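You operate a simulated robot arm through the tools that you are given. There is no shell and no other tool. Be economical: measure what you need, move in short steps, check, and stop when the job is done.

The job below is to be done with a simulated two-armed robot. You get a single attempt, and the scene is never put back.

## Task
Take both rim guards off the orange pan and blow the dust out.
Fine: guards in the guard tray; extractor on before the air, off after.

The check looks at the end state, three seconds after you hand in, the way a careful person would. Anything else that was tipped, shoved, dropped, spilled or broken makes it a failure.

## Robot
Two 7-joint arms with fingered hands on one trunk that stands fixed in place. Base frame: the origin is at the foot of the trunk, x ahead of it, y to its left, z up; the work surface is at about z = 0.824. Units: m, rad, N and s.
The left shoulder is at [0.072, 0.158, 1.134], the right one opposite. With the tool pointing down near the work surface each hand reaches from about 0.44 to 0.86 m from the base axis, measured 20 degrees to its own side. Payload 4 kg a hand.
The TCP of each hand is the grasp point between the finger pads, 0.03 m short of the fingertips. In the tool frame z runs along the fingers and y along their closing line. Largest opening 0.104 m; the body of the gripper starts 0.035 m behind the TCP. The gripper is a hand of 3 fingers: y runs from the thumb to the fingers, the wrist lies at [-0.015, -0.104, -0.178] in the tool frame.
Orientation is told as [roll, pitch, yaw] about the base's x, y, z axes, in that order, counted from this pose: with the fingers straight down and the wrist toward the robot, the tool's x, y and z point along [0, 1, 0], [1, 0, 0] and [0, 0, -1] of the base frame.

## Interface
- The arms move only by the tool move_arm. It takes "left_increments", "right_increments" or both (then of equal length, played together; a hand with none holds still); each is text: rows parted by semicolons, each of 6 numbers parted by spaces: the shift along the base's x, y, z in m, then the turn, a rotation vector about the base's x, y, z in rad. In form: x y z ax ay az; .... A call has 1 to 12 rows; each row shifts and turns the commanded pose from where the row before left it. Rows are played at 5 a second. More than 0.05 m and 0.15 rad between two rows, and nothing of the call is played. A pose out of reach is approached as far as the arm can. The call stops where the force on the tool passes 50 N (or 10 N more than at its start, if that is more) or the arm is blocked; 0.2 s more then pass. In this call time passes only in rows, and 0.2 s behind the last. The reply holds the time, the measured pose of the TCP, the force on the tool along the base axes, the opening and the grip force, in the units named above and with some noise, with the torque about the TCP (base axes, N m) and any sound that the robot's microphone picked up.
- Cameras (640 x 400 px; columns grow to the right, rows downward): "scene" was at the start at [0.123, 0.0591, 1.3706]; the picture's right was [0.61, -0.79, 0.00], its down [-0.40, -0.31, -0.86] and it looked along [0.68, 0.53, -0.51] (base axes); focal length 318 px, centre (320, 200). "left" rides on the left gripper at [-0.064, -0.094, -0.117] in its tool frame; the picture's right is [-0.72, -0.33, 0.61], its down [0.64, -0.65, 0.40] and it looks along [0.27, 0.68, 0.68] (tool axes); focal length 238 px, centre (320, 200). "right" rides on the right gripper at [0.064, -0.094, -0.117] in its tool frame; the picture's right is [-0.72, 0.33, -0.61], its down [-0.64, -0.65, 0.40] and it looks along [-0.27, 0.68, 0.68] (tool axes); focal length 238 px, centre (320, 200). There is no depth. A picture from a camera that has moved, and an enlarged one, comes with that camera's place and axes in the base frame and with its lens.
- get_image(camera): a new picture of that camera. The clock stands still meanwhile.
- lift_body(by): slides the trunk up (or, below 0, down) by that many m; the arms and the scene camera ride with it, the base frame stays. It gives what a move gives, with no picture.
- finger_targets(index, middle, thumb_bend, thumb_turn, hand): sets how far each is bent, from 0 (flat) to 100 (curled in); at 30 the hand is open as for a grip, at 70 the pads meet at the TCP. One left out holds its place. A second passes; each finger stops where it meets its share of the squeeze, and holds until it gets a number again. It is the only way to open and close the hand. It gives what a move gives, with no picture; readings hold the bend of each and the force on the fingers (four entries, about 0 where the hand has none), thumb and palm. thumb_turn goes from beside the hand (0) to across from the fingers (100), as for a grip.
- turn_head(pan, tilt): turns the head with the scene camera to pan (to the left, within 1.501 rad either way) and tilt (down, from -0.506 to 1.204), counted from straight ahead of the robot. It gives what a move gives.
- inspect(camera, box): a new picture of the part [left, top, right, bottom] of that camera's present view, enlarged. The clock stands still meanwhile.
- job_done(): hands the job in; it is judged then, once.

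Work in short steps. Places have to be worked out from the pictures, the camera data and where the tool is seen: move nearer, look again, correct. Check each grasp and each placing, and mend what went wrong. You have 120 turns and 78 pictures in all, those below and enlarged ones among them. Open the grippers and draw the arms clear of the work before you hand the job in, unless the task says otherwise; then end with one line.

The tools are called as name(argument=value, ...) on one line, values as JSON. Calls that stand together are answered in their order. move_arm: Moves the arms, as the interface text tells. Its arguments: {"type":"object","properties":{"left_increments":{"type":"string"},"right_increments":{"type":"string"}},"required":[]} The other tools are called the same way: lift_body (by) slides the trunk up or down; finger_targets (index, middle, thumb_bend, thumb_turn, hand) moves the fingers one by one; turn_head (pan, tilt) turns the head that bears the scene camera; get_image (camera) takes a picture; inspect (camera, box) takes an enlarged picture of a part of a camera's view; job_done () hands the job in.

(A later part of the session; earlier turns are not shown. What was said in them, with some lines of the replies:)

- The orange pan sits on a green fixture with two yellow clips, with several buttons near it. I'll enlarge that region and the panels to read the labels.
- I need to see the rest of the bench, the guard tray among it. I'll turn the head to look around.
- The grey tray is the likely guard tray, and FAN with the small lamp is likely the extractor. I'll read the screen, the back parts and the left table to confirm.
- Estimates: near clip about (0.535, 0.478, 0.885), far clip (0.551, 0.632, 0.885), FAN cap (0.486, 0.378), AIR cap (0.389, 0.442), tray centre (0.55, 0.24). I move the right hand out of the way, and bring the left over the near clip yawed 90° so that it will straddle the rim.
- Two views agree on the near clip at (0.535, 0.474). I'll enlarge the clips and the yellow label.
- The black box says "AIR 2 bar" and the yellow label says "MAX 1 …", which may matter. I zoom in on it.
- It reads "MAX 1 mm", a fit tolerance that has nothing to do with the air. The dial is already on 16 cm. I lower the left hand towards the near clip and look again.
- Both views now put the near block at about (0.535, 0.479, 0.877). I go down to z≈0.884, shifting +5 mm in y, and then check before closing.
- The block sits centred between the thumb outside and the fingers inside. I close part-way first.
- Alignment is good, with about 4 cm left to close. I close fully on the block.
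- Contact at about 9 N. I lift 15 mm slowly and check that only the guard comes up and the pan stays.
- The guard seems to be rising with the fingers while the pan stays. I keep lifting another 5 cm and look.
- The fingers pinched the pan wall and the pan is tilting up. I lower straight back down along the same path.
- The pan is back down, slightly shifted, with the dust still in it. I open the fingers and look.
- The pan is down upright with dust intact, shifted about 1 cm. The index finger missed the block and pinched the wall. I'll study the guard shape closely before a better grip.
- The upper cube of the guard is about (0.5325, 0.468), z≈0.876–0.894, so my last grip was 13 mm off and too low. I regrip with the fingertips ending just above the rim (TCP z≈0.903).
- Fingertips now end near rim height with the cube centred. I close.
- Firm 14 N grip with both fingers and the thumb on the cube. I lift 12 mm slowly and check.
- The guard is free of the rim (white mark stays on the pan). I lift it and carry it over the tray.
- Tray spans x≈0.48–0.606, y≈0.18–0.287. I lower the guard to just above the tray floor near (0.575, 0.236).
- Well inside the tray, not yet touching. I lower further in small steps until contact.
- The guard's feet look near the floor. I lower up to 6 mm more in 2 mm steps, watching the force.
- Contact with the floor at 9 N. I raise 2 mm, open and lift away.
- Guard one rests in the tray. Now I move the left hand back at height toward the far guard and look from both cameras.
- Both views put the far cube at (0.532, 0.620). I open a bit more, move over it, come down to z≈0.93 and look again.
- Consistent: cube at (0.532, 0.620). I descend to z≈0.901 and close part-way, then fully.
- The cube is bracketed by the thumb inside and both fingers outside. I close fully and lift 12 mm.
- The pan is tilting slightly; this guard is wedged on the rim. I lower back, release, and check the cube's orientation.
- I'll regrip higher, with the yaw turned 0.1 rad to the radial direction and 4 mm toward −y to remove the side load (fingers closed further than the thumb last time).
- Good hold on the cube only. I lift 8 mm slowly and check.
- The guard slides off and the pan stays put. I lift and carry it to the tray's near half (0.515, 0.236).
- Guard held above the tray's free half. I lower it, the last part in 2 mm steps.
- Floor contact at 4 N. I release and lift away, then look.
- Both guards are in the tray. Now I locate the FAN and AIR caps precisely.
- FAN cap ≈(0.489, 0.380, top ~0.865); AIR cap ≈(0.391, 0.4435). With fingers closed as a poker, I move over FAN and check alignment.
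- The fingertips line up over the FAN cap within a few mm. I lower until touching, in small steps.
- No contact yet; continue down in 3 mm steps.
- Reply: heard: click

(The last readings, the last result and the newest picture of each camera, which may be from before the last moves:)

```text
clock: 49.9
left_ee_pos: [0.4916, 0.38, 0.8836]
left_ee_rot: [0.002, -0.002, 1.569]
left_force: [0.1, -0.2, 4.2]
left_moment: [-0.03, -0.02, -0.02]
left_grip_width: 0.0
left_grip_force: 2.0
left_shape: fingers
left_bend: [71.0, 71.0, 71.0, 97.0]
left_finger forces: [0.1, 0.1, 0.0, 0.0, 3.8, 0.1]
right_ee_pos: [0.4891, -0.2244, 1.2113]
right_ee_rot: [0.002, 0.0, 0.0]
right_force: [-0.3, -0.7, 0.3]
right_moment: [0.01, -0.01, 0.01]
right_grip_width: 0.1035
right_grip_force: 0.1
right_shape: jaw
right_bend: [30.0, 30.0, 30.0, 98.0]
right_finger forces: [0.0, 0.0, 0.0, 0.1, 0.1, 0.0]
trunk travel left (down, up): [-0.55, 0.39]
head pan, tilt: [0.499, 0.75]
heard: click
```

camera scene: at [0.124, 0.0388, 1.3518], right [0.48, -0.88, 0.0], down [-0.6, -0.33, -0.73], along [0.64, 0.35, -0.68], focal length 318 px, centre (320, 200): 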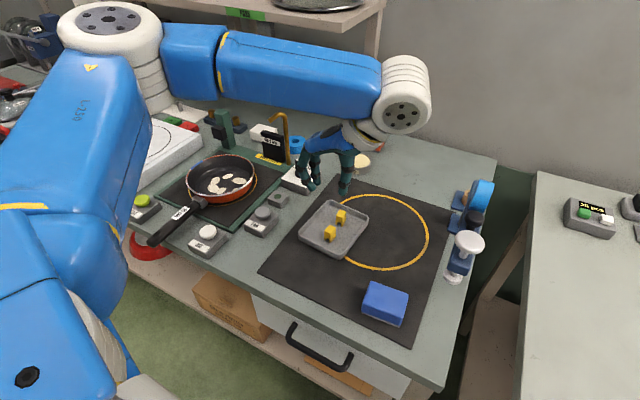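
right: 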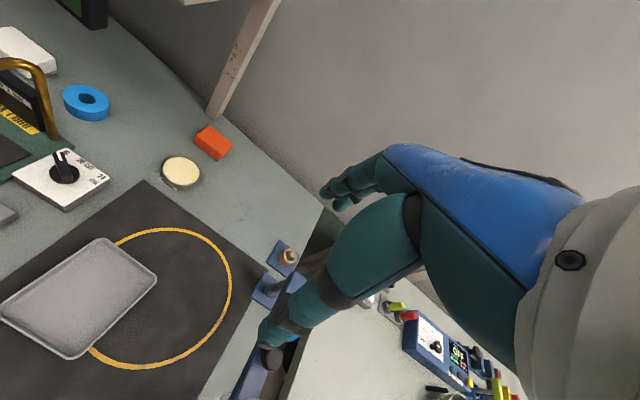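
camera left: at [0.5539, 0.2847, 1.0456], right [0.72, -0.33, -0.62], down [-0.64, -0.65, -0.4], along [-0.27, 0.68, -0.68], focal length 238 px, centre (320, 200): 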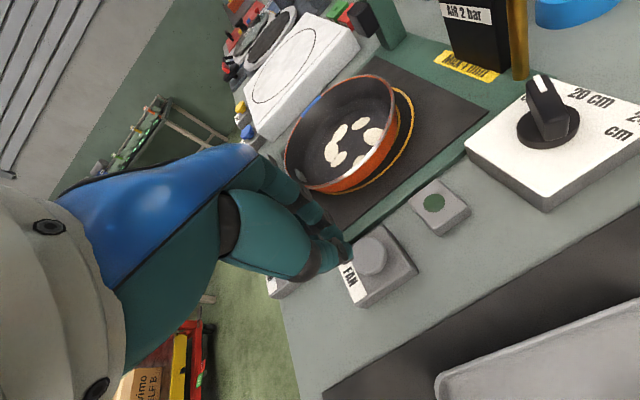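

Heard a click. I raise at once and check the lamp.

move_arm(left_increments="0 0 0.01 0 0 0;0 0 0.03 0 0 0;0 0 0.03 0 0 0")

inspect(camera="scene", box=[190, 130, 330, 270])

```text
clock: 50.7
left_ee_pos: [0.4908, 0.3787, 0.9558]
left_ee_rot: [0.004, -0.001, 1.569]
left_force: [0.0, -0.3, 0.2]
left_moment: [0.0, 0.01, -0.01]
left_grip_width: 0.0
left_grip_force: 0.2
left_shape: fingers
left_bend: [71.0, 71.0, 71.0, 97.0]
left_finger forces: [0.0, 0.0, 0.0, 0.0, 0.0, 0.0]
right_ee_pos: [0.4883, -0.224, 1.2114]
right_ee_rot: [0.002, -0.001, 0.0]
right_force: [-0.3, 0.1, 0.5]
right_moment: [-0.01, 0.03, 0.01]
right_grip_width: 0.1037
right_grip_force: 0.0
right_shape: jaw
right_bend: [30.0, 30.0, 30.0, 98.0]
right_finger forces: [0.0, 0.1, 0.0, 0.0, 0.1, 0.0]
trunk travel left (down, up): [-0.55, 0.39]
head pan, tilt: [0.499, 0.75]
```

```text
2.86 times, centred on (260, 200) of scene
camera zoom: at [0.1242, 0.0396, 1.3518], right [0.48, -0.88, 0.0], down [-0.6, -0.33, -0.73], along [0.64, 0.35, -0.68], focal length 909 px, centre (491, 200)
```

zoom: 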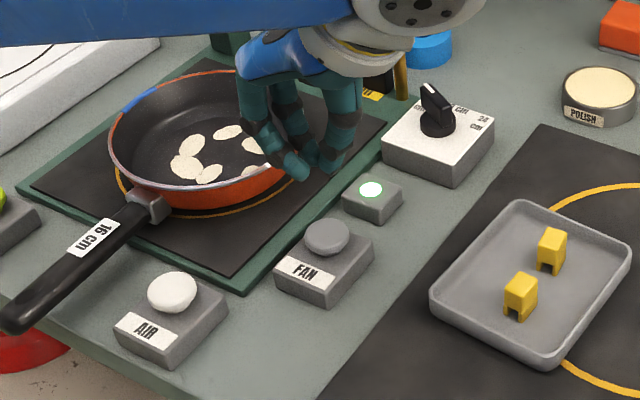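

The extractor lamp is lit. I move to the AIR button at (0.391, 0.4435) and check alignment.

move_arm(left_increments="-0.034 0.022 0 0 0 0;-0.033 0.022 0 0 0 0;-0.033 0.021 0 0 0 0;0 0 -0.03 0 0 0")

inspect(camera="scene", box=[180, 130, 320, 270])

```text
clock: 51.7
left_ee_pos: [0.3933, 0.4456, 0.9235]
left_ee_rot: [0.004, 0.001, 1.568]
left_force: [-0.1, 0.7, 0.6]
left_moment: [-0.04, -0.03, -0.01]
left_grip_width: 0.0003
left_grip_force: 0.0
left_shape: fingers
left_bend: [71.0, 71.0, 71.0, 97.0]
left_finger forces: [0.0, 0.0, 0.0, 0.0, 0.1, 0.1]
right_ee_pos: [0.4913, -0.2232, 1.2104]
right_ee_rot: [0.001, 0.003, 0.0]
right_force: [-0.1, 0.4, -0.1]
right_moment: [-0.02, -0.01, -0.01]
right_grip_width: 0.1037
right_grip_force: 0.0
right_shape: jaw
right_bend: [30.0, 30.0, 30.0, 98.0]
right_finger forces: [0.1, 0.1, 0.0, 0.1, 0.0, 0.1]
trunk travel left (down, up): [-0.55, 0.39]
head pan, tilt: [0.499, 0.75]
```

```text
2.86 times, centred on (250, 200) of scene
camera zoom: at [0.1259, 0.0402, 1.3516], right [0.48, -0.88, 0.0], down [-0.6, -0.33, -0.73], along [0.64, 0.35, -0.68], focal length 909 px, centre (520, 200)
```

zoom: 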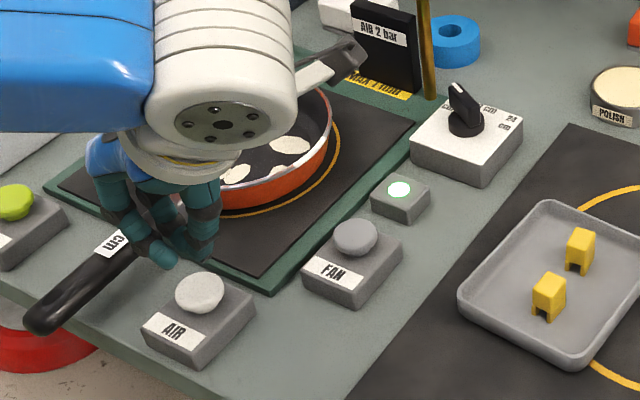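

The tips line up over the AIR cap. I lower in the same manner until the click.

move_arm(left_increments="0 -0.001 -0.02 0 0 0;0 0 -0.01 0 0 0;0 0 -0.003 0 0 0;0 0 -0.003 0 0 0;0 0 -0.003 0 0 0")

inspect(camera="scene", box=[180, 130, 320, 270])

```text
clock: 52.9
left_ee_pos: [0.393, 0.4445, 0.886]
left_ee_rot: [0.001, -0.002, 1.57]
left_force: [0.1, -0.2, 2.6]
left_moment: [0.0, -0.03, 0.02]
left_grip_width: 0.0
left_grip_force: 1.4
left_shape: fingers
left_bend: [71.0, 71.0, 71.0, 97.0]
left_finger forces: [0.0, 0.1, 0.0, 0.0, 3.4, 0.0]
right_ee_pos: [0.4899, -0.2225, 1.211]
right_ee_rot: [0.002, -0.001, -0.001]
right_force: [-0.8, -0.8, 0.7]
right_moment: [0.0, 0.01, 0.02]
right_grip_width: 0.1037
right_grip_force: 0.0
right_shape: jaw
right_bend: [30.0, 30.0, 30.0, 98.0]
right_finger forces: [0.0, 0.1, 0.1, 0.0, 0.0, 0.0]
trunk travel left (down, up): [-0.55, 0.39]
head pan, tilt: [0.499, 0.75]
heard: click
```

```text
2.86 times, centred on (250, 200) of scene
camera zoom: at [0.1242, 0.0404, 1.3519], right [0.48, -0.88, 0.0], down [-0.6, -0.33, -0.73], along [0.64, 0.35, -0.68], focal length 909 px, centre (520, 200)
```

zoom: 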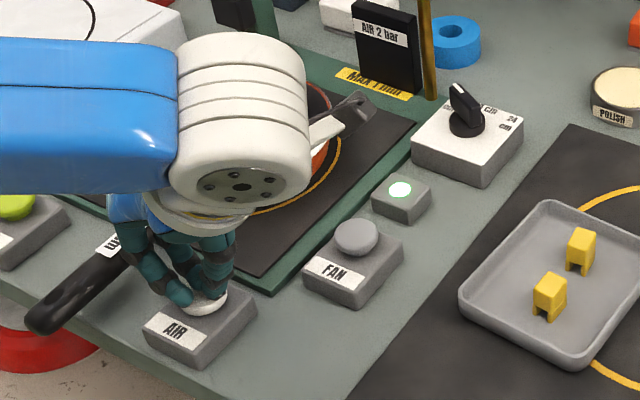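

AIR clicked. I hold it for about a second, listening, then lift and look in the pan.

move_arm(left_increments="0 0 0 0 0 0;0 0 0 0 0 0;0 0 0 0 0 0;0 0 0 0 0 0;0 0 0 0 0 0")

move_arm(left_increments="0 0 0.01 0 0 0;0 0 0.03 0 0 0;0 0 0.03 0 0 0;0.02 -0.04 0.02 0 0 0;0.02 -0.04 0 0 0 0")

get_image(camera="left")

get_image(camera="scene")

```text
clock: 54.1
left_ee_pos: [0.3918, 0.4446, 0.8853]
left_ee_rot: [0.002, -0.001, 1.569]
left_force: [0.1, -0.3, 2.5]
left_moment: [-0.04, -0.05, -0.01]
left_grip_width: 0.0001
left_grip_force: 1.5
left_shape: fingers
left_bend: [71.0, 71.0, 71.0, 97.0]
left_finger forces: [0.0, 0.0, 0.0, 0.1, 3.6, 0.0]
right_ee_pos: [0.4886, -0.2227, 1.2117]
right_ee_rot: [0.001, -0.001, -0.001]
right_force: [0.2, 0.7, 0.2]
right_moment: [0.01, -0.02, -0.03]
right_grip_width: 0.1038
right_grip_force: 0.2
right_shape: jaw
right_bend: [30.0, 30.0, 30.0, 98.0]
right_finger forces: [0.0, 0.0, 0.0, 0.0, 0.0, 0.1]
trunk travel left (down, up): [-0.55, 0.39]
head pan, tilt: [0.499, 0.75]
```

```text
clock: 55.3
left_ee_pos: [0.4325, 0.3636, 0.9776]
left_ee_rot: [0.004, -0.003, 1.57]
left_force: [0.4, -0.1, -0.4]
left_moment: [-0.01, 0.02, 0.0]
left_grip_width: 0.0002
left_grip_force: 0.1
left_shape: fingers
left_bend: [71.0, 71.0, 71.0, 97.0]
left_finger forces: [0.0, 0.1, 0.0, 0.0, 0.0, 0.0]
right_ee_pos: [0.4909, -0.225, 1.2104]
right_ee_rot: [0.004, 0.005, 0.0]
right_force: [0.3, -0.1, 0.7]
right_moment: [0.01, 0.0, -0.02]
right_grip_width: 0.1035
right_grip_force: 0.0
right_shape: jaw
right_bend: [30.0, 30.0, 30.0, 98.0]
right_finger forces: [0.0, 0.2, 0.0, 0.0, 0.0, 0.1]
trunk travel left (down, up): [-0.55, 0.39]
head pan, tilt: [0.499, 0.75]
```

```text
20 pictures are left
camera left: at [0.4973, 0.2688, 1.0935], right [0.72, -0.32, -0.62], down [-0.64, -0.65, -0.4], along [-0.27, 0.69, -0.67], focal length 238 px, centre (320, 200)
```

left: 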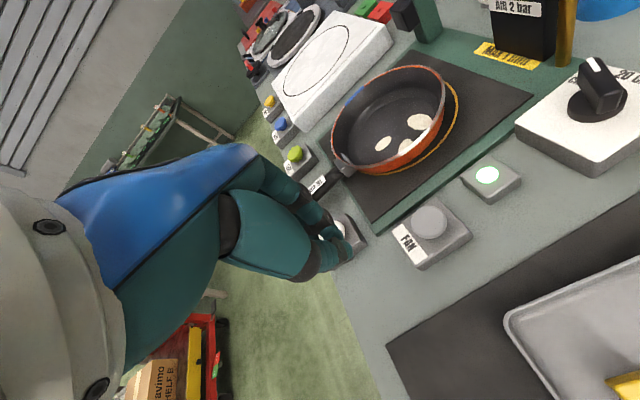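

```text
19 pictures are left
camera scene: at [0.1274, 0.038, 1.3515], right [0.48, -0.88, 0.0], down [-0.6, -0.33, -0.73], along [0.64, 0.35, -0.68], focal length 318 px, centre (320, 200)
```

scene: 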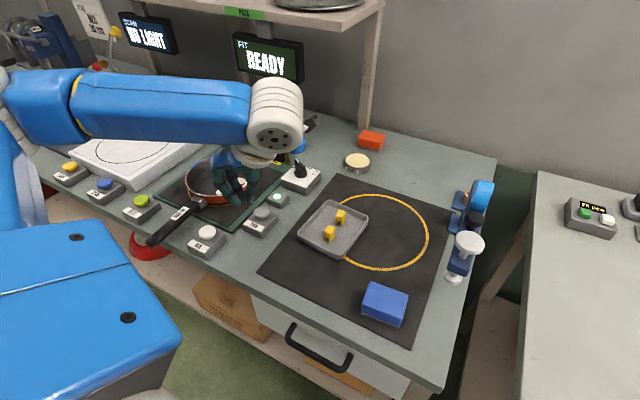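

The air removed about half of the flakes (three left), and the extractor is still on. I press AIR again, holding longer.

move_arm(left_increments="-0.02 0.04 0 0 0 0;-0.02 0.04 -0.02 0 0 0;0 0 -0.03 0 0 0;0 0 -0.025 0 0 0;0 0 -0.008 0 0 0;0 0 -0.004 0 0 0;0 0 -0.003 0 0 0")

move_arm(left_increments="0 0 0 0 0 0;0 0 0 0 0 0;0 0 0 0 0 0;0 0 0 0 0 0;0 0 0 0 0 0;0 0 0 0 0 0;0 0 0 0 0 0;0 0 0 0 0 0;0 0 0 0 0 0;0 0 0 0 0 0")

move_arm(left_increments="0 0 0.01 0 0 0;0 0 0.03 0 0 0;0 0 0.03 0 0 0;0.02 -0.04 0.02 0 0 0;0.02 -0.04 0 0 0 0")

inspect(camera="left", box=[300, 40, 520, 260])

```text
clock: 56.9
left_ee_pos: [0.3911, 0.4444, 0.8853]
left_ee_rot: [0.002, -0.002, 1.571]
left_force: [-0.5, 1.4, 1.9]
left_moment: [-0.03, -0.04, 0.04]
left_grip_width: 0.0002
left_grip_force: 2.3
left_shape: fingers
left_bend: [71.0, 71.0, 71.0, 98.0]
left_finger forces: [0.0, 0.0, 0.1, 0.0, 3.7, 0.0]
right_ee_pos: [0.4902, -0.2232, 1.2108]
right_ee_rot: [0.003, 0.001, 0.0]
right_force: [-0.3, 0.3, -0.3]
right_moment: [-0.02, -0.01, -0.04]
right_grip_width: 0.1037
right_grip_force: 0.0
right_shape: jaw
right_bend: [30.0, 30.0, 30.0, 98.0]
right_finger forces: [0.0, 0.0, 0.1, 0.1, 0.0, 0.0]
trunk travel left (down, up): [-0.55, 0.39]
head pan, tilt: [0.499, 0.75]
heard: click
```

```text
clock: 59.1
left_ee_pos: [0.3921, 0.4451, 0.885]
left_ee_rot: [0.002, -0.001, 1.569]
left_force: [0.1, 0.3, 3.4]
left_moment: [0.02, -0.01, 0.01]
left_grip_width: 0.0001
left_grip_force: 1.4
left_shape: fingers
left_bend: [71.0, 71.0, 71.0, 98.0]
left_finger forces: [0.1, 0.1, 0.0, 0.0, 3.7, 0.0]
right_ee_pos: [0.4895, -0.2234, 1.2112]
right_ee_rot: [0.001, 0.001, 0.001]
right_force: [-0.2, -0.6, -1.0]
right_moment: [0.0, 0.02, 0.01]
right_grip_width: 0.1038
right_grip_force: 0.0
right_shape: jaw
right_bend: [30.0, 30.0, 30.0, 98.0]
right_finger forces: [0.0, 0.0, 0.1, 0.1, 0.0, 0.0]
trunk travel left (down, up): [-0.55, 0.39]
head pan, tilt: [0.499, 0.75]
```

```text
clock: 60.3
left_ee_pos: [0.4351, 0.3625, 0.9711]
left_ee_rot: [0.006, -0.003, 1.571]
left_force: [-0.2, -0.1, -1.8]
left_moment: [0.0, 0.01, 0.01]
left_grip_width: 0.0001
left_grip_force: 0.1
left_shape: fingers
left_bend: [71.0, 71.0, 71.0, 98.0]
left_finger forces: [0.0, 0.1, 0.0, 0.1, 0.0, 0.0]
right_ee_pos: [0.4926, -0.2245, 1.2086]
right_ee_rot: [0.004, 0.004, 0.0]
right_force: [0.0, -0.5, -0.1]
right_moment: [0.0, 0.01, -0.02]
right_grip_width: 0.1038
right_grip_force: 0.1
right_shape: jaw
right_bend: [30.0, 30.0, 30.0, 98.0]
right_finger forces: [0.0, 0.1, 0.0, 0.0, 0.0, 0.0]
trunk travel left (down, up): [-0.55, 0.39]
head pan, tilt: [0.499, 0.75]
```

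```text
1.82 times, centred on (410, 150) of left
camera zoom: at [0.4991, 0.2666, 1.0882], right [0.72, -0.32, -0.62], down [-0.64, -0.65, -0.4], along [-0.27, 0.69, -0.67], focal length 433 px, centre (156, 291)
```

zoom: 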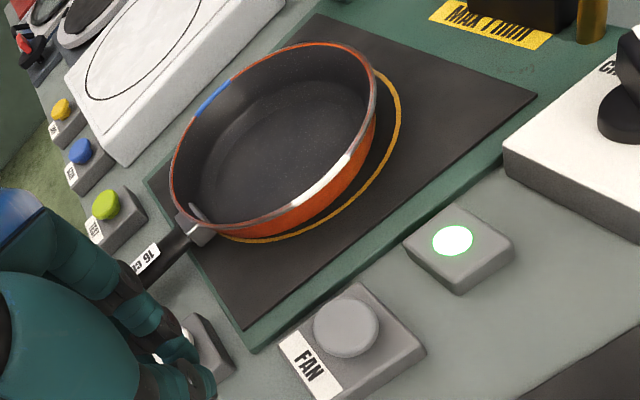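

The pan looks empty from here, but the near inside wall is hidden. I check with the scene camera before switching off.

move_arm(left_increments="0.028 0.01 0 0 0 0;0.028 0.007 -0.01 0 0 0")

inspect(camera="scene", box=[150, 120, 330, 270])

```text
clock: 60.9
left_ee_pos: [0.4899, 0.3797, 0.9608]
left_ee_rot: [0.002, 0.0, 1.572]
left_force: [0.3, -0.4, -0.6]
left_moment: [0.01, 0.01, 0.02]
left_grip_width: 0.0001
left_grip_force: 0.1
left_shape: fingers
left_bend: [71.0, 71.0, 71.0, 98.0]
left_finger forces: [0.0, 0.0, 0.0, 0.0, 0.1, 0.1]
right_ee_pos: [0.4916, -0.2217, 1.2113]
right_ee_rot: [0.0, 0.004, 0.0]
right_force: [0.6, 0.6, -0.5]
right_moment: [0.01, 0.04, -0.02]
right_grip_width: 0.1036
right_grip_force: 0.1
right_shape: jaw
right_bend: [30.0, 30.0, 30.0, 98.0]
right_finger forces: [0.0, 0.0, 0.0, 0.0, 0.0, 0.0]
trunk travel left (down, up): [-0.55, 0.39]
head pan, tilt: [0.499, 0.75]
```

```text
2.67 times, centred on (240, 195) of scene
camera zoom: at [0.1278, 0.0417, 1.3514], right [0.48, -0.88, 0.0], down [-0.6, -0.33, -0.73], along [0.64, 0.35, -0.69], focal length 849 px, centre (533, 213)
```

zoom: 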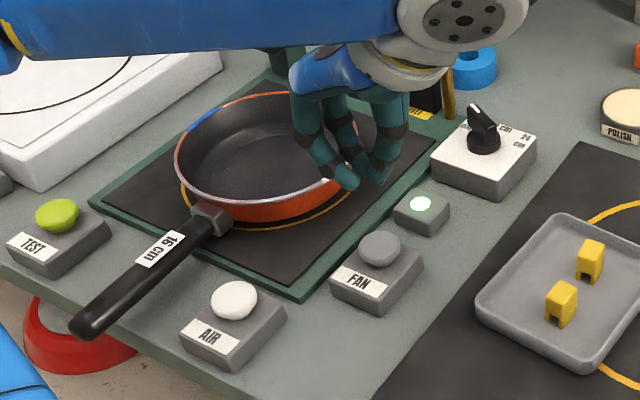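

Almost clear; the hand hides the pan's right part. I shift the hand aside to confirm before switching the fan off.

move_arm(left_increments="0 -0.04 0.01 0 0 0;0 -0.04 0 0 0 0;0 -0.04 0 0 0 0")

inspect(camera="scene", box=[150, 120, 290, 250])

```text
clock: 61.7
left_ee_pos: [0.4888, 0.2605, 0.975]
left_ee_rot: [0.001, -0.004, 1.571]
left_force: [0.4, 0.0, 0.1]
left_moment: [0.0, -0.01, 0.01]
left_grip_width: 0.0
left_grip_force: 0.0
left_shape: fingers
left_bend: [71.0, 71.0, 71.0, 98.0]
left_finger forces: [0.0, 0.1, 0.0, 0.1, 0.1, 0.0]
right_ee_pos: [0.4897, -0.2255, 1.2103]
right_ee_rot: [0.004, 0.001, -0.002]
right_force: [-0.1, 0.2, 0.1]
right_moment: [0.01, 0.0, 0.0]
right_grip_width: 0.1036
right_grip_force: 0.1
right_shape: jaw
right_bend: [30.0, 30.0, 30.0, 98.0]
right_finger forces: [0.0, 0.0, 0.0, 0.1, 0.1, 0.1]
trunk travel left (down, up): [-0.55, 0.39]
head pan, tilt: [0.499, 0.75]
```

```text
3.08 times, centred on (220, 185) of scene
camera zoom: at [0.1253, 0.0376, 1.3518], right [0.48, -0.88, 0.0], down [-0.6, -0.33, -0.73], along [0.64, 0.35, -0.68], focal length 979 px, centre (628, 246)
```

zoom: 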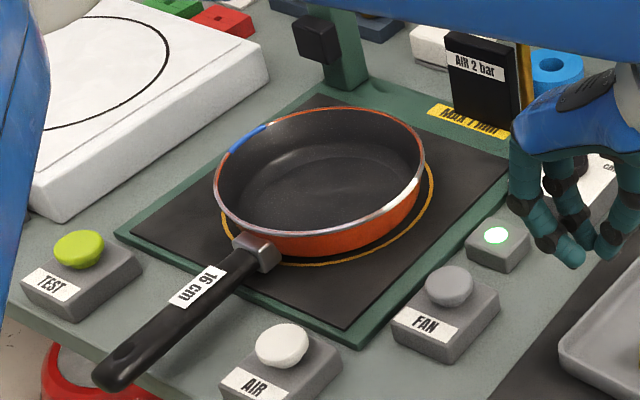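

The pan is clean. I go back and press FAN again to switch the extractor off.

move_arm(left_increments="0.003 0.04 0 0 0 0;0 0.04 0 0 0 0;0 0.0395 0 0 0 0;0 0 -0.04 0 0 0;0 0 -0.03 0 0 0;0 0 -0.012 0 0 0;0 0 -0.004 0 0 0;0 0 -0.004 0 0 0;0 0 -0.002 0 0 0")

move_arm(left_increments="0 0 0.01 0 0 0;0 0 0.03 0 0 0;0 0 0.04 0 0 0;0 0 0.03 0 0 0")

get_image(camera="scene")

```text
clock: 63.7
left_ee_pos: [0.4902, 0.3809, 0.8847]
left_ee_rot: [-0.003, -0.001, 1.57]
left_force: [-1.1, -0.9, 6.3]
left_moment: [-0.04, -0.07, -0.01]
left_grip_width: 0.0
left_grip_force: 4.5
left_shape: fingers
left_bend: [71.0, 71.0, 71.0, 98.0]
left_finger forces: [0.0, 0.0, 0.1, 0.1, 7.8, 0.0]
right_ee_pos: [0.488, -0.2237, 1.2112]
right_ee_rot: [0.003, -0.001, 0.0]
right_force: [0.1, 0.9, 0.4]
right_moment: [0.0, 0.02, 0.02]
right_grip_width: 0.1039
right_grip_force: 0.2
right_shape: jaw
right_bend: [30.0, 30.0, 30.0, 98.0]
right_finger forces: [0.0, 0.1, 0.0, 0.0, 0.1, 0.0]
trunk travel left (down, up): [-0.55, 0.39]
head pan, tilt: [0.499, 0.75]
heard: click
```

```text
clock: 64.7
left_ee_pos: [0.4919, 0.3814, 0.9943]
left_ee_rot: [0.003, -0.001, 1.567]
left_force: [-1.0, 0.1, 0.9]
left_moment: [0.01, -0.04, -0.01]
left_grip_width: 0.0
left_grip_force: 0.1
left_shape: fingers
left_bend: [71.0, 71.0, 71.0, 98.0]
left_finger forces: [0.0, 0.0, 0.1, 0.0, 0.0, 0.0]
right_ee_pos: [0.4887, -0.2242, 1.2107]
right_ee_rot: [0.001, -0.001, 0.001]
right_force: [-0.4, 0.5, -0.3]
right_moment: [-0.01, 0.01, -0.03]
right_grip_width: 0.1037
right_grip_force: 0.0
right_shape: jaw
right_bend: [30.0, 30.0, 30.0, 98.0]
right_finger forces: [0.0, 0.0, 0.1, 0.1, 0.1, 0.1]
trunk travel left (down, up): [-0.55, 0.39]
head pan, tilt: [0.499, 0.75]
```

```text
15 pictures are left
camera scene: at [0.1245, 0.0393, 1.3517], right [0.48, -0.88, 0.0], down [-0.6, -0.33, -0.73], along [0.64, 0.35, -0.68], focal length 318 px, centre (320, 200)
```

scene: 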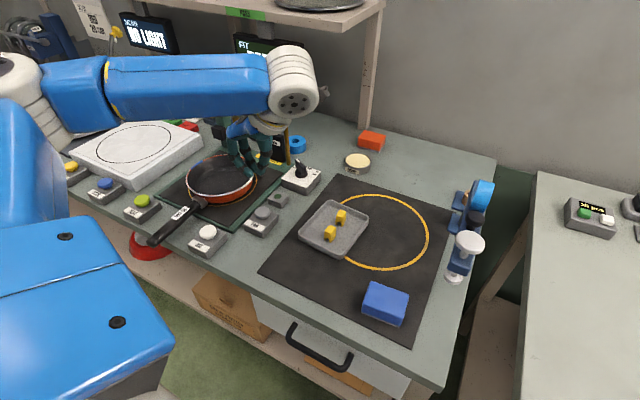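

The lamp is off. I raise the left arm, open the hand and retract it to about its start pose.

move_arm(left_increments="0 0 0.04 0 0 0;0 0 0.04 0 0 0;0 0 0.04 0 0 0")

move_arm(left_increments="-0.013 0.0095 0.001 0 0 -0.1425;-0.013 0.0095 0.001 0 0 -0.1425;-0.013 0.0095 0.001 0 0 -0.1425;-0.013 0.0095 0.001 0 0 -0.1425;-0.013 0.0095 0.001 0 0 -0.1425;-0.013 0.0095 0.001 0 0 -0.1425;-0.013 0.0095 0.001 0 0 -0.1425;-0.013 0.0095 0.001 0 0 -0.1425;-0.013 0.0095 0.001 0 0 -0.1425;-0.013 0.0095 0.001 0 0 -0.1425;-0.013 0.0095 0.001 0 0 -0.1425")

finger_targets(hand="left", index=30, middle=30, thumb_bend=30)

turn_head(pan=0.66, tilt=0.6)

get_image(camera="scene")

inspect(camera="scene", box=[170, 160, 430, 340])

```text
clock: 65.5
left_ee_pos: [0.4903, 0.3809, 1.1131]
left_ee_rot: [0.002, -0.002, 1.572]
left_force: [0.1, -0.6, -0.3]
left_moment: [-0.04, -0.03, -0.01]
left_grip_width: 0.0
left_grip_force: 0.0
left_shape: fingers
left_bend: [71.0, 71.0, 71.0, 98.0]
left_finger forces: [0.0, 0.1, 0.1, 0.0, 0.1, 0.0]
right_ee_pos: [0.4884, -0.2236, 1.2118]
right_ee_rot: [0.001, -0.002, 0.001]
right_force: [-1.0, -0.1, -0.7]
right_moment: [0.0, -0.05, -0.01]
right_grip_width: 0.104
right_grip_force: 0.1
right_shape: jaw
right_bend: [30.0, 30.0, 30.0, 98.0]
right_finger forces: [0.0, 0.0, 0.0, 0.1, 0.1, 0.1]
trunk travel left (down, up): [-0.55, 0.39]
head pan, tilt: [0.499, 0.75]
```

```text
clock: 67.9
left_ee_pos: [0.349, 0.4869, 1.1252]
left_ee_rot: [-0.002, -0.002, 0.002]
left_force: [0.0, -0.2, -0.1]
left_moment: [0.01, -0.02, 0.01]
left_grip_width: 0.0
left_grip_force: 0.0
left_shape: fingers
left_bend: [71.0, 71.0, 71.0, 98.0]
left_finger forces: [0.0, 0.0, 0.0, 0.1, 0.0, 0.0]
right_ee_pos: [0.4894, -0.2216, 1.2112]
right_ee_rot: [0.0, 0.0, 0.0]
right_force: [-1.1, 0.4, 0.4]
right_moment: [-0.03, -0.02, -0.07]
right_grip_width: 0.1036
right_grip_force: 0.1
right_shape: jaw
right_bend: [30.0, 30.0, 30.0, 98.0]
right_finger forces: [0.0, 0.0, 0.0, 0.0, 0.1, 0.0]
trunk travel left (down, up): [-0.55, 0.39]
head pan, tilt: [0.499, 0.75]
```

```text
clock: 68.9
left_ee_pos: [0.3493, 0.4864, 1.1256]
left_ee_rot: [0.001, 0.001, 0.003]
left_force: [0.1, 1.4, -0.6]
left_moment: [0.02, -0.02, 0.0]
left_grip_width: 0.1025
left_grip_force: 0.1
left_shape: fingers
left_bend: [30.0, 30.0, 30.0, 98.0]
left_finger forces: [0.0, 0.2, 0.0, 0.0, 0.0, 0.0]
right_ee_pos: [0.4906, -0.2221, 1.2104]
right_ee_rot: [0.0, 0.001, -0.002]
right_force: [-0.8, -0.5, -0.5]
right_moment: [0.02, -0.01, -0.02]
right_grip_width: 0.1035
right_grip_force: 0.1
right_shape: jaw
right_bend: [30.0, 30.0, 30.0, 98.0]
right_finger forces: [0.0, 0.1, 0.0, 0.0, 0.0, 0.0]
trunk travel left (down, up): [-0.55, 0.39]
head pan, tilt: [0.499, 0.75]
```

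```text
clock: 69.6
left_ee_pos: [0.3504, 0.4867, 1.1237]
left_ee_rot: [0.001, 0.001, 0.003]
left_force: [0.1, 0.3, 0.4]
left_moment: [-0.01, -0.05, 0.03]
left_grip_width: 0.1028
left_grip_force: 0.1
left_shape: fingers
left_bend: [30.0, 30.0, 30.0, 98.0]
left_finger forces: [0.1, 0.0, 0.0, 0.0, 0.0, 0.1]
right_ee_pos: [0.4892, -0.2227, 1.2109]
right_ee_rot: [0.001, -0.001, -0.001]
right_force: [-0.1, -0.3, -0.6]
right_moment: [0.0, 0.0, 0.01]
right_grip_width: 0.1035
right_grip_force: 0.1
right_shape: jaw
right_bend: [30.0, 30.0, 30.0, 98.0]
right_finger forces: [0.1, 0.1, 0.1, 0.0, 0.0, 0.0]
trunk travel left (down, up): [-0.55, 0.39]
head pan, tilt: [0.66, 0.6]
```

```text
14 pictures are left
camera scene: at [0.1207, 0.0553, 1.3647], right [0.61, -0.79, 0.0], down [-0.45, -0.35, -0.82], along [0.65, 0.5, -0.57], focal length 318 px, centre (320, 200)
```

scene: 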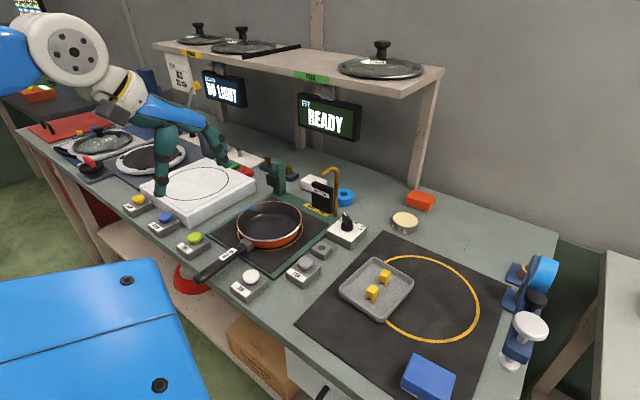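

```text
2.22 times, centred on (300, 250) of scene
camera zoom: at [0.1207, 0.0553, 1.3647], right [0.61, -0.79, 0.0], down [-0.45, -0.35, -0.82], along [0.65, 0.5, -0.57], focal length 707 px, centre (364, 89)
```

zoom: 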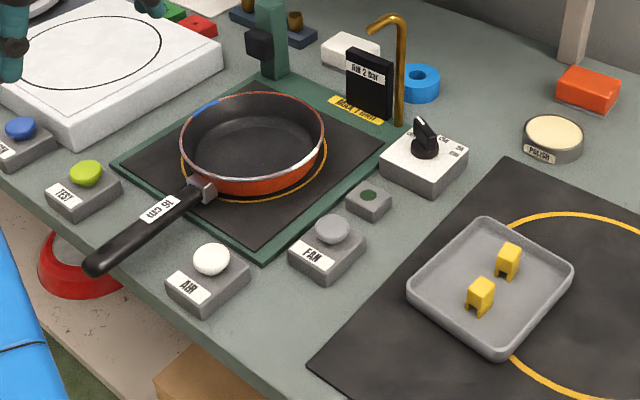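

The pan is clean and upright on its fixture, both guards are in the tray, the lamp is off, nothing else moved, and the arms are clear. I hand in.

job_done()

```text
The job is handed in.
```

Both rim guards are in the guard tray and the dust is blown out of the orange pan; it took two presses of AIR, with the extractor on before the first and off after the last. On the first grip of each guard the pan tilted up and I set it back down, so it now sits in its fixture with the handle turned roughly 10° from where it started.
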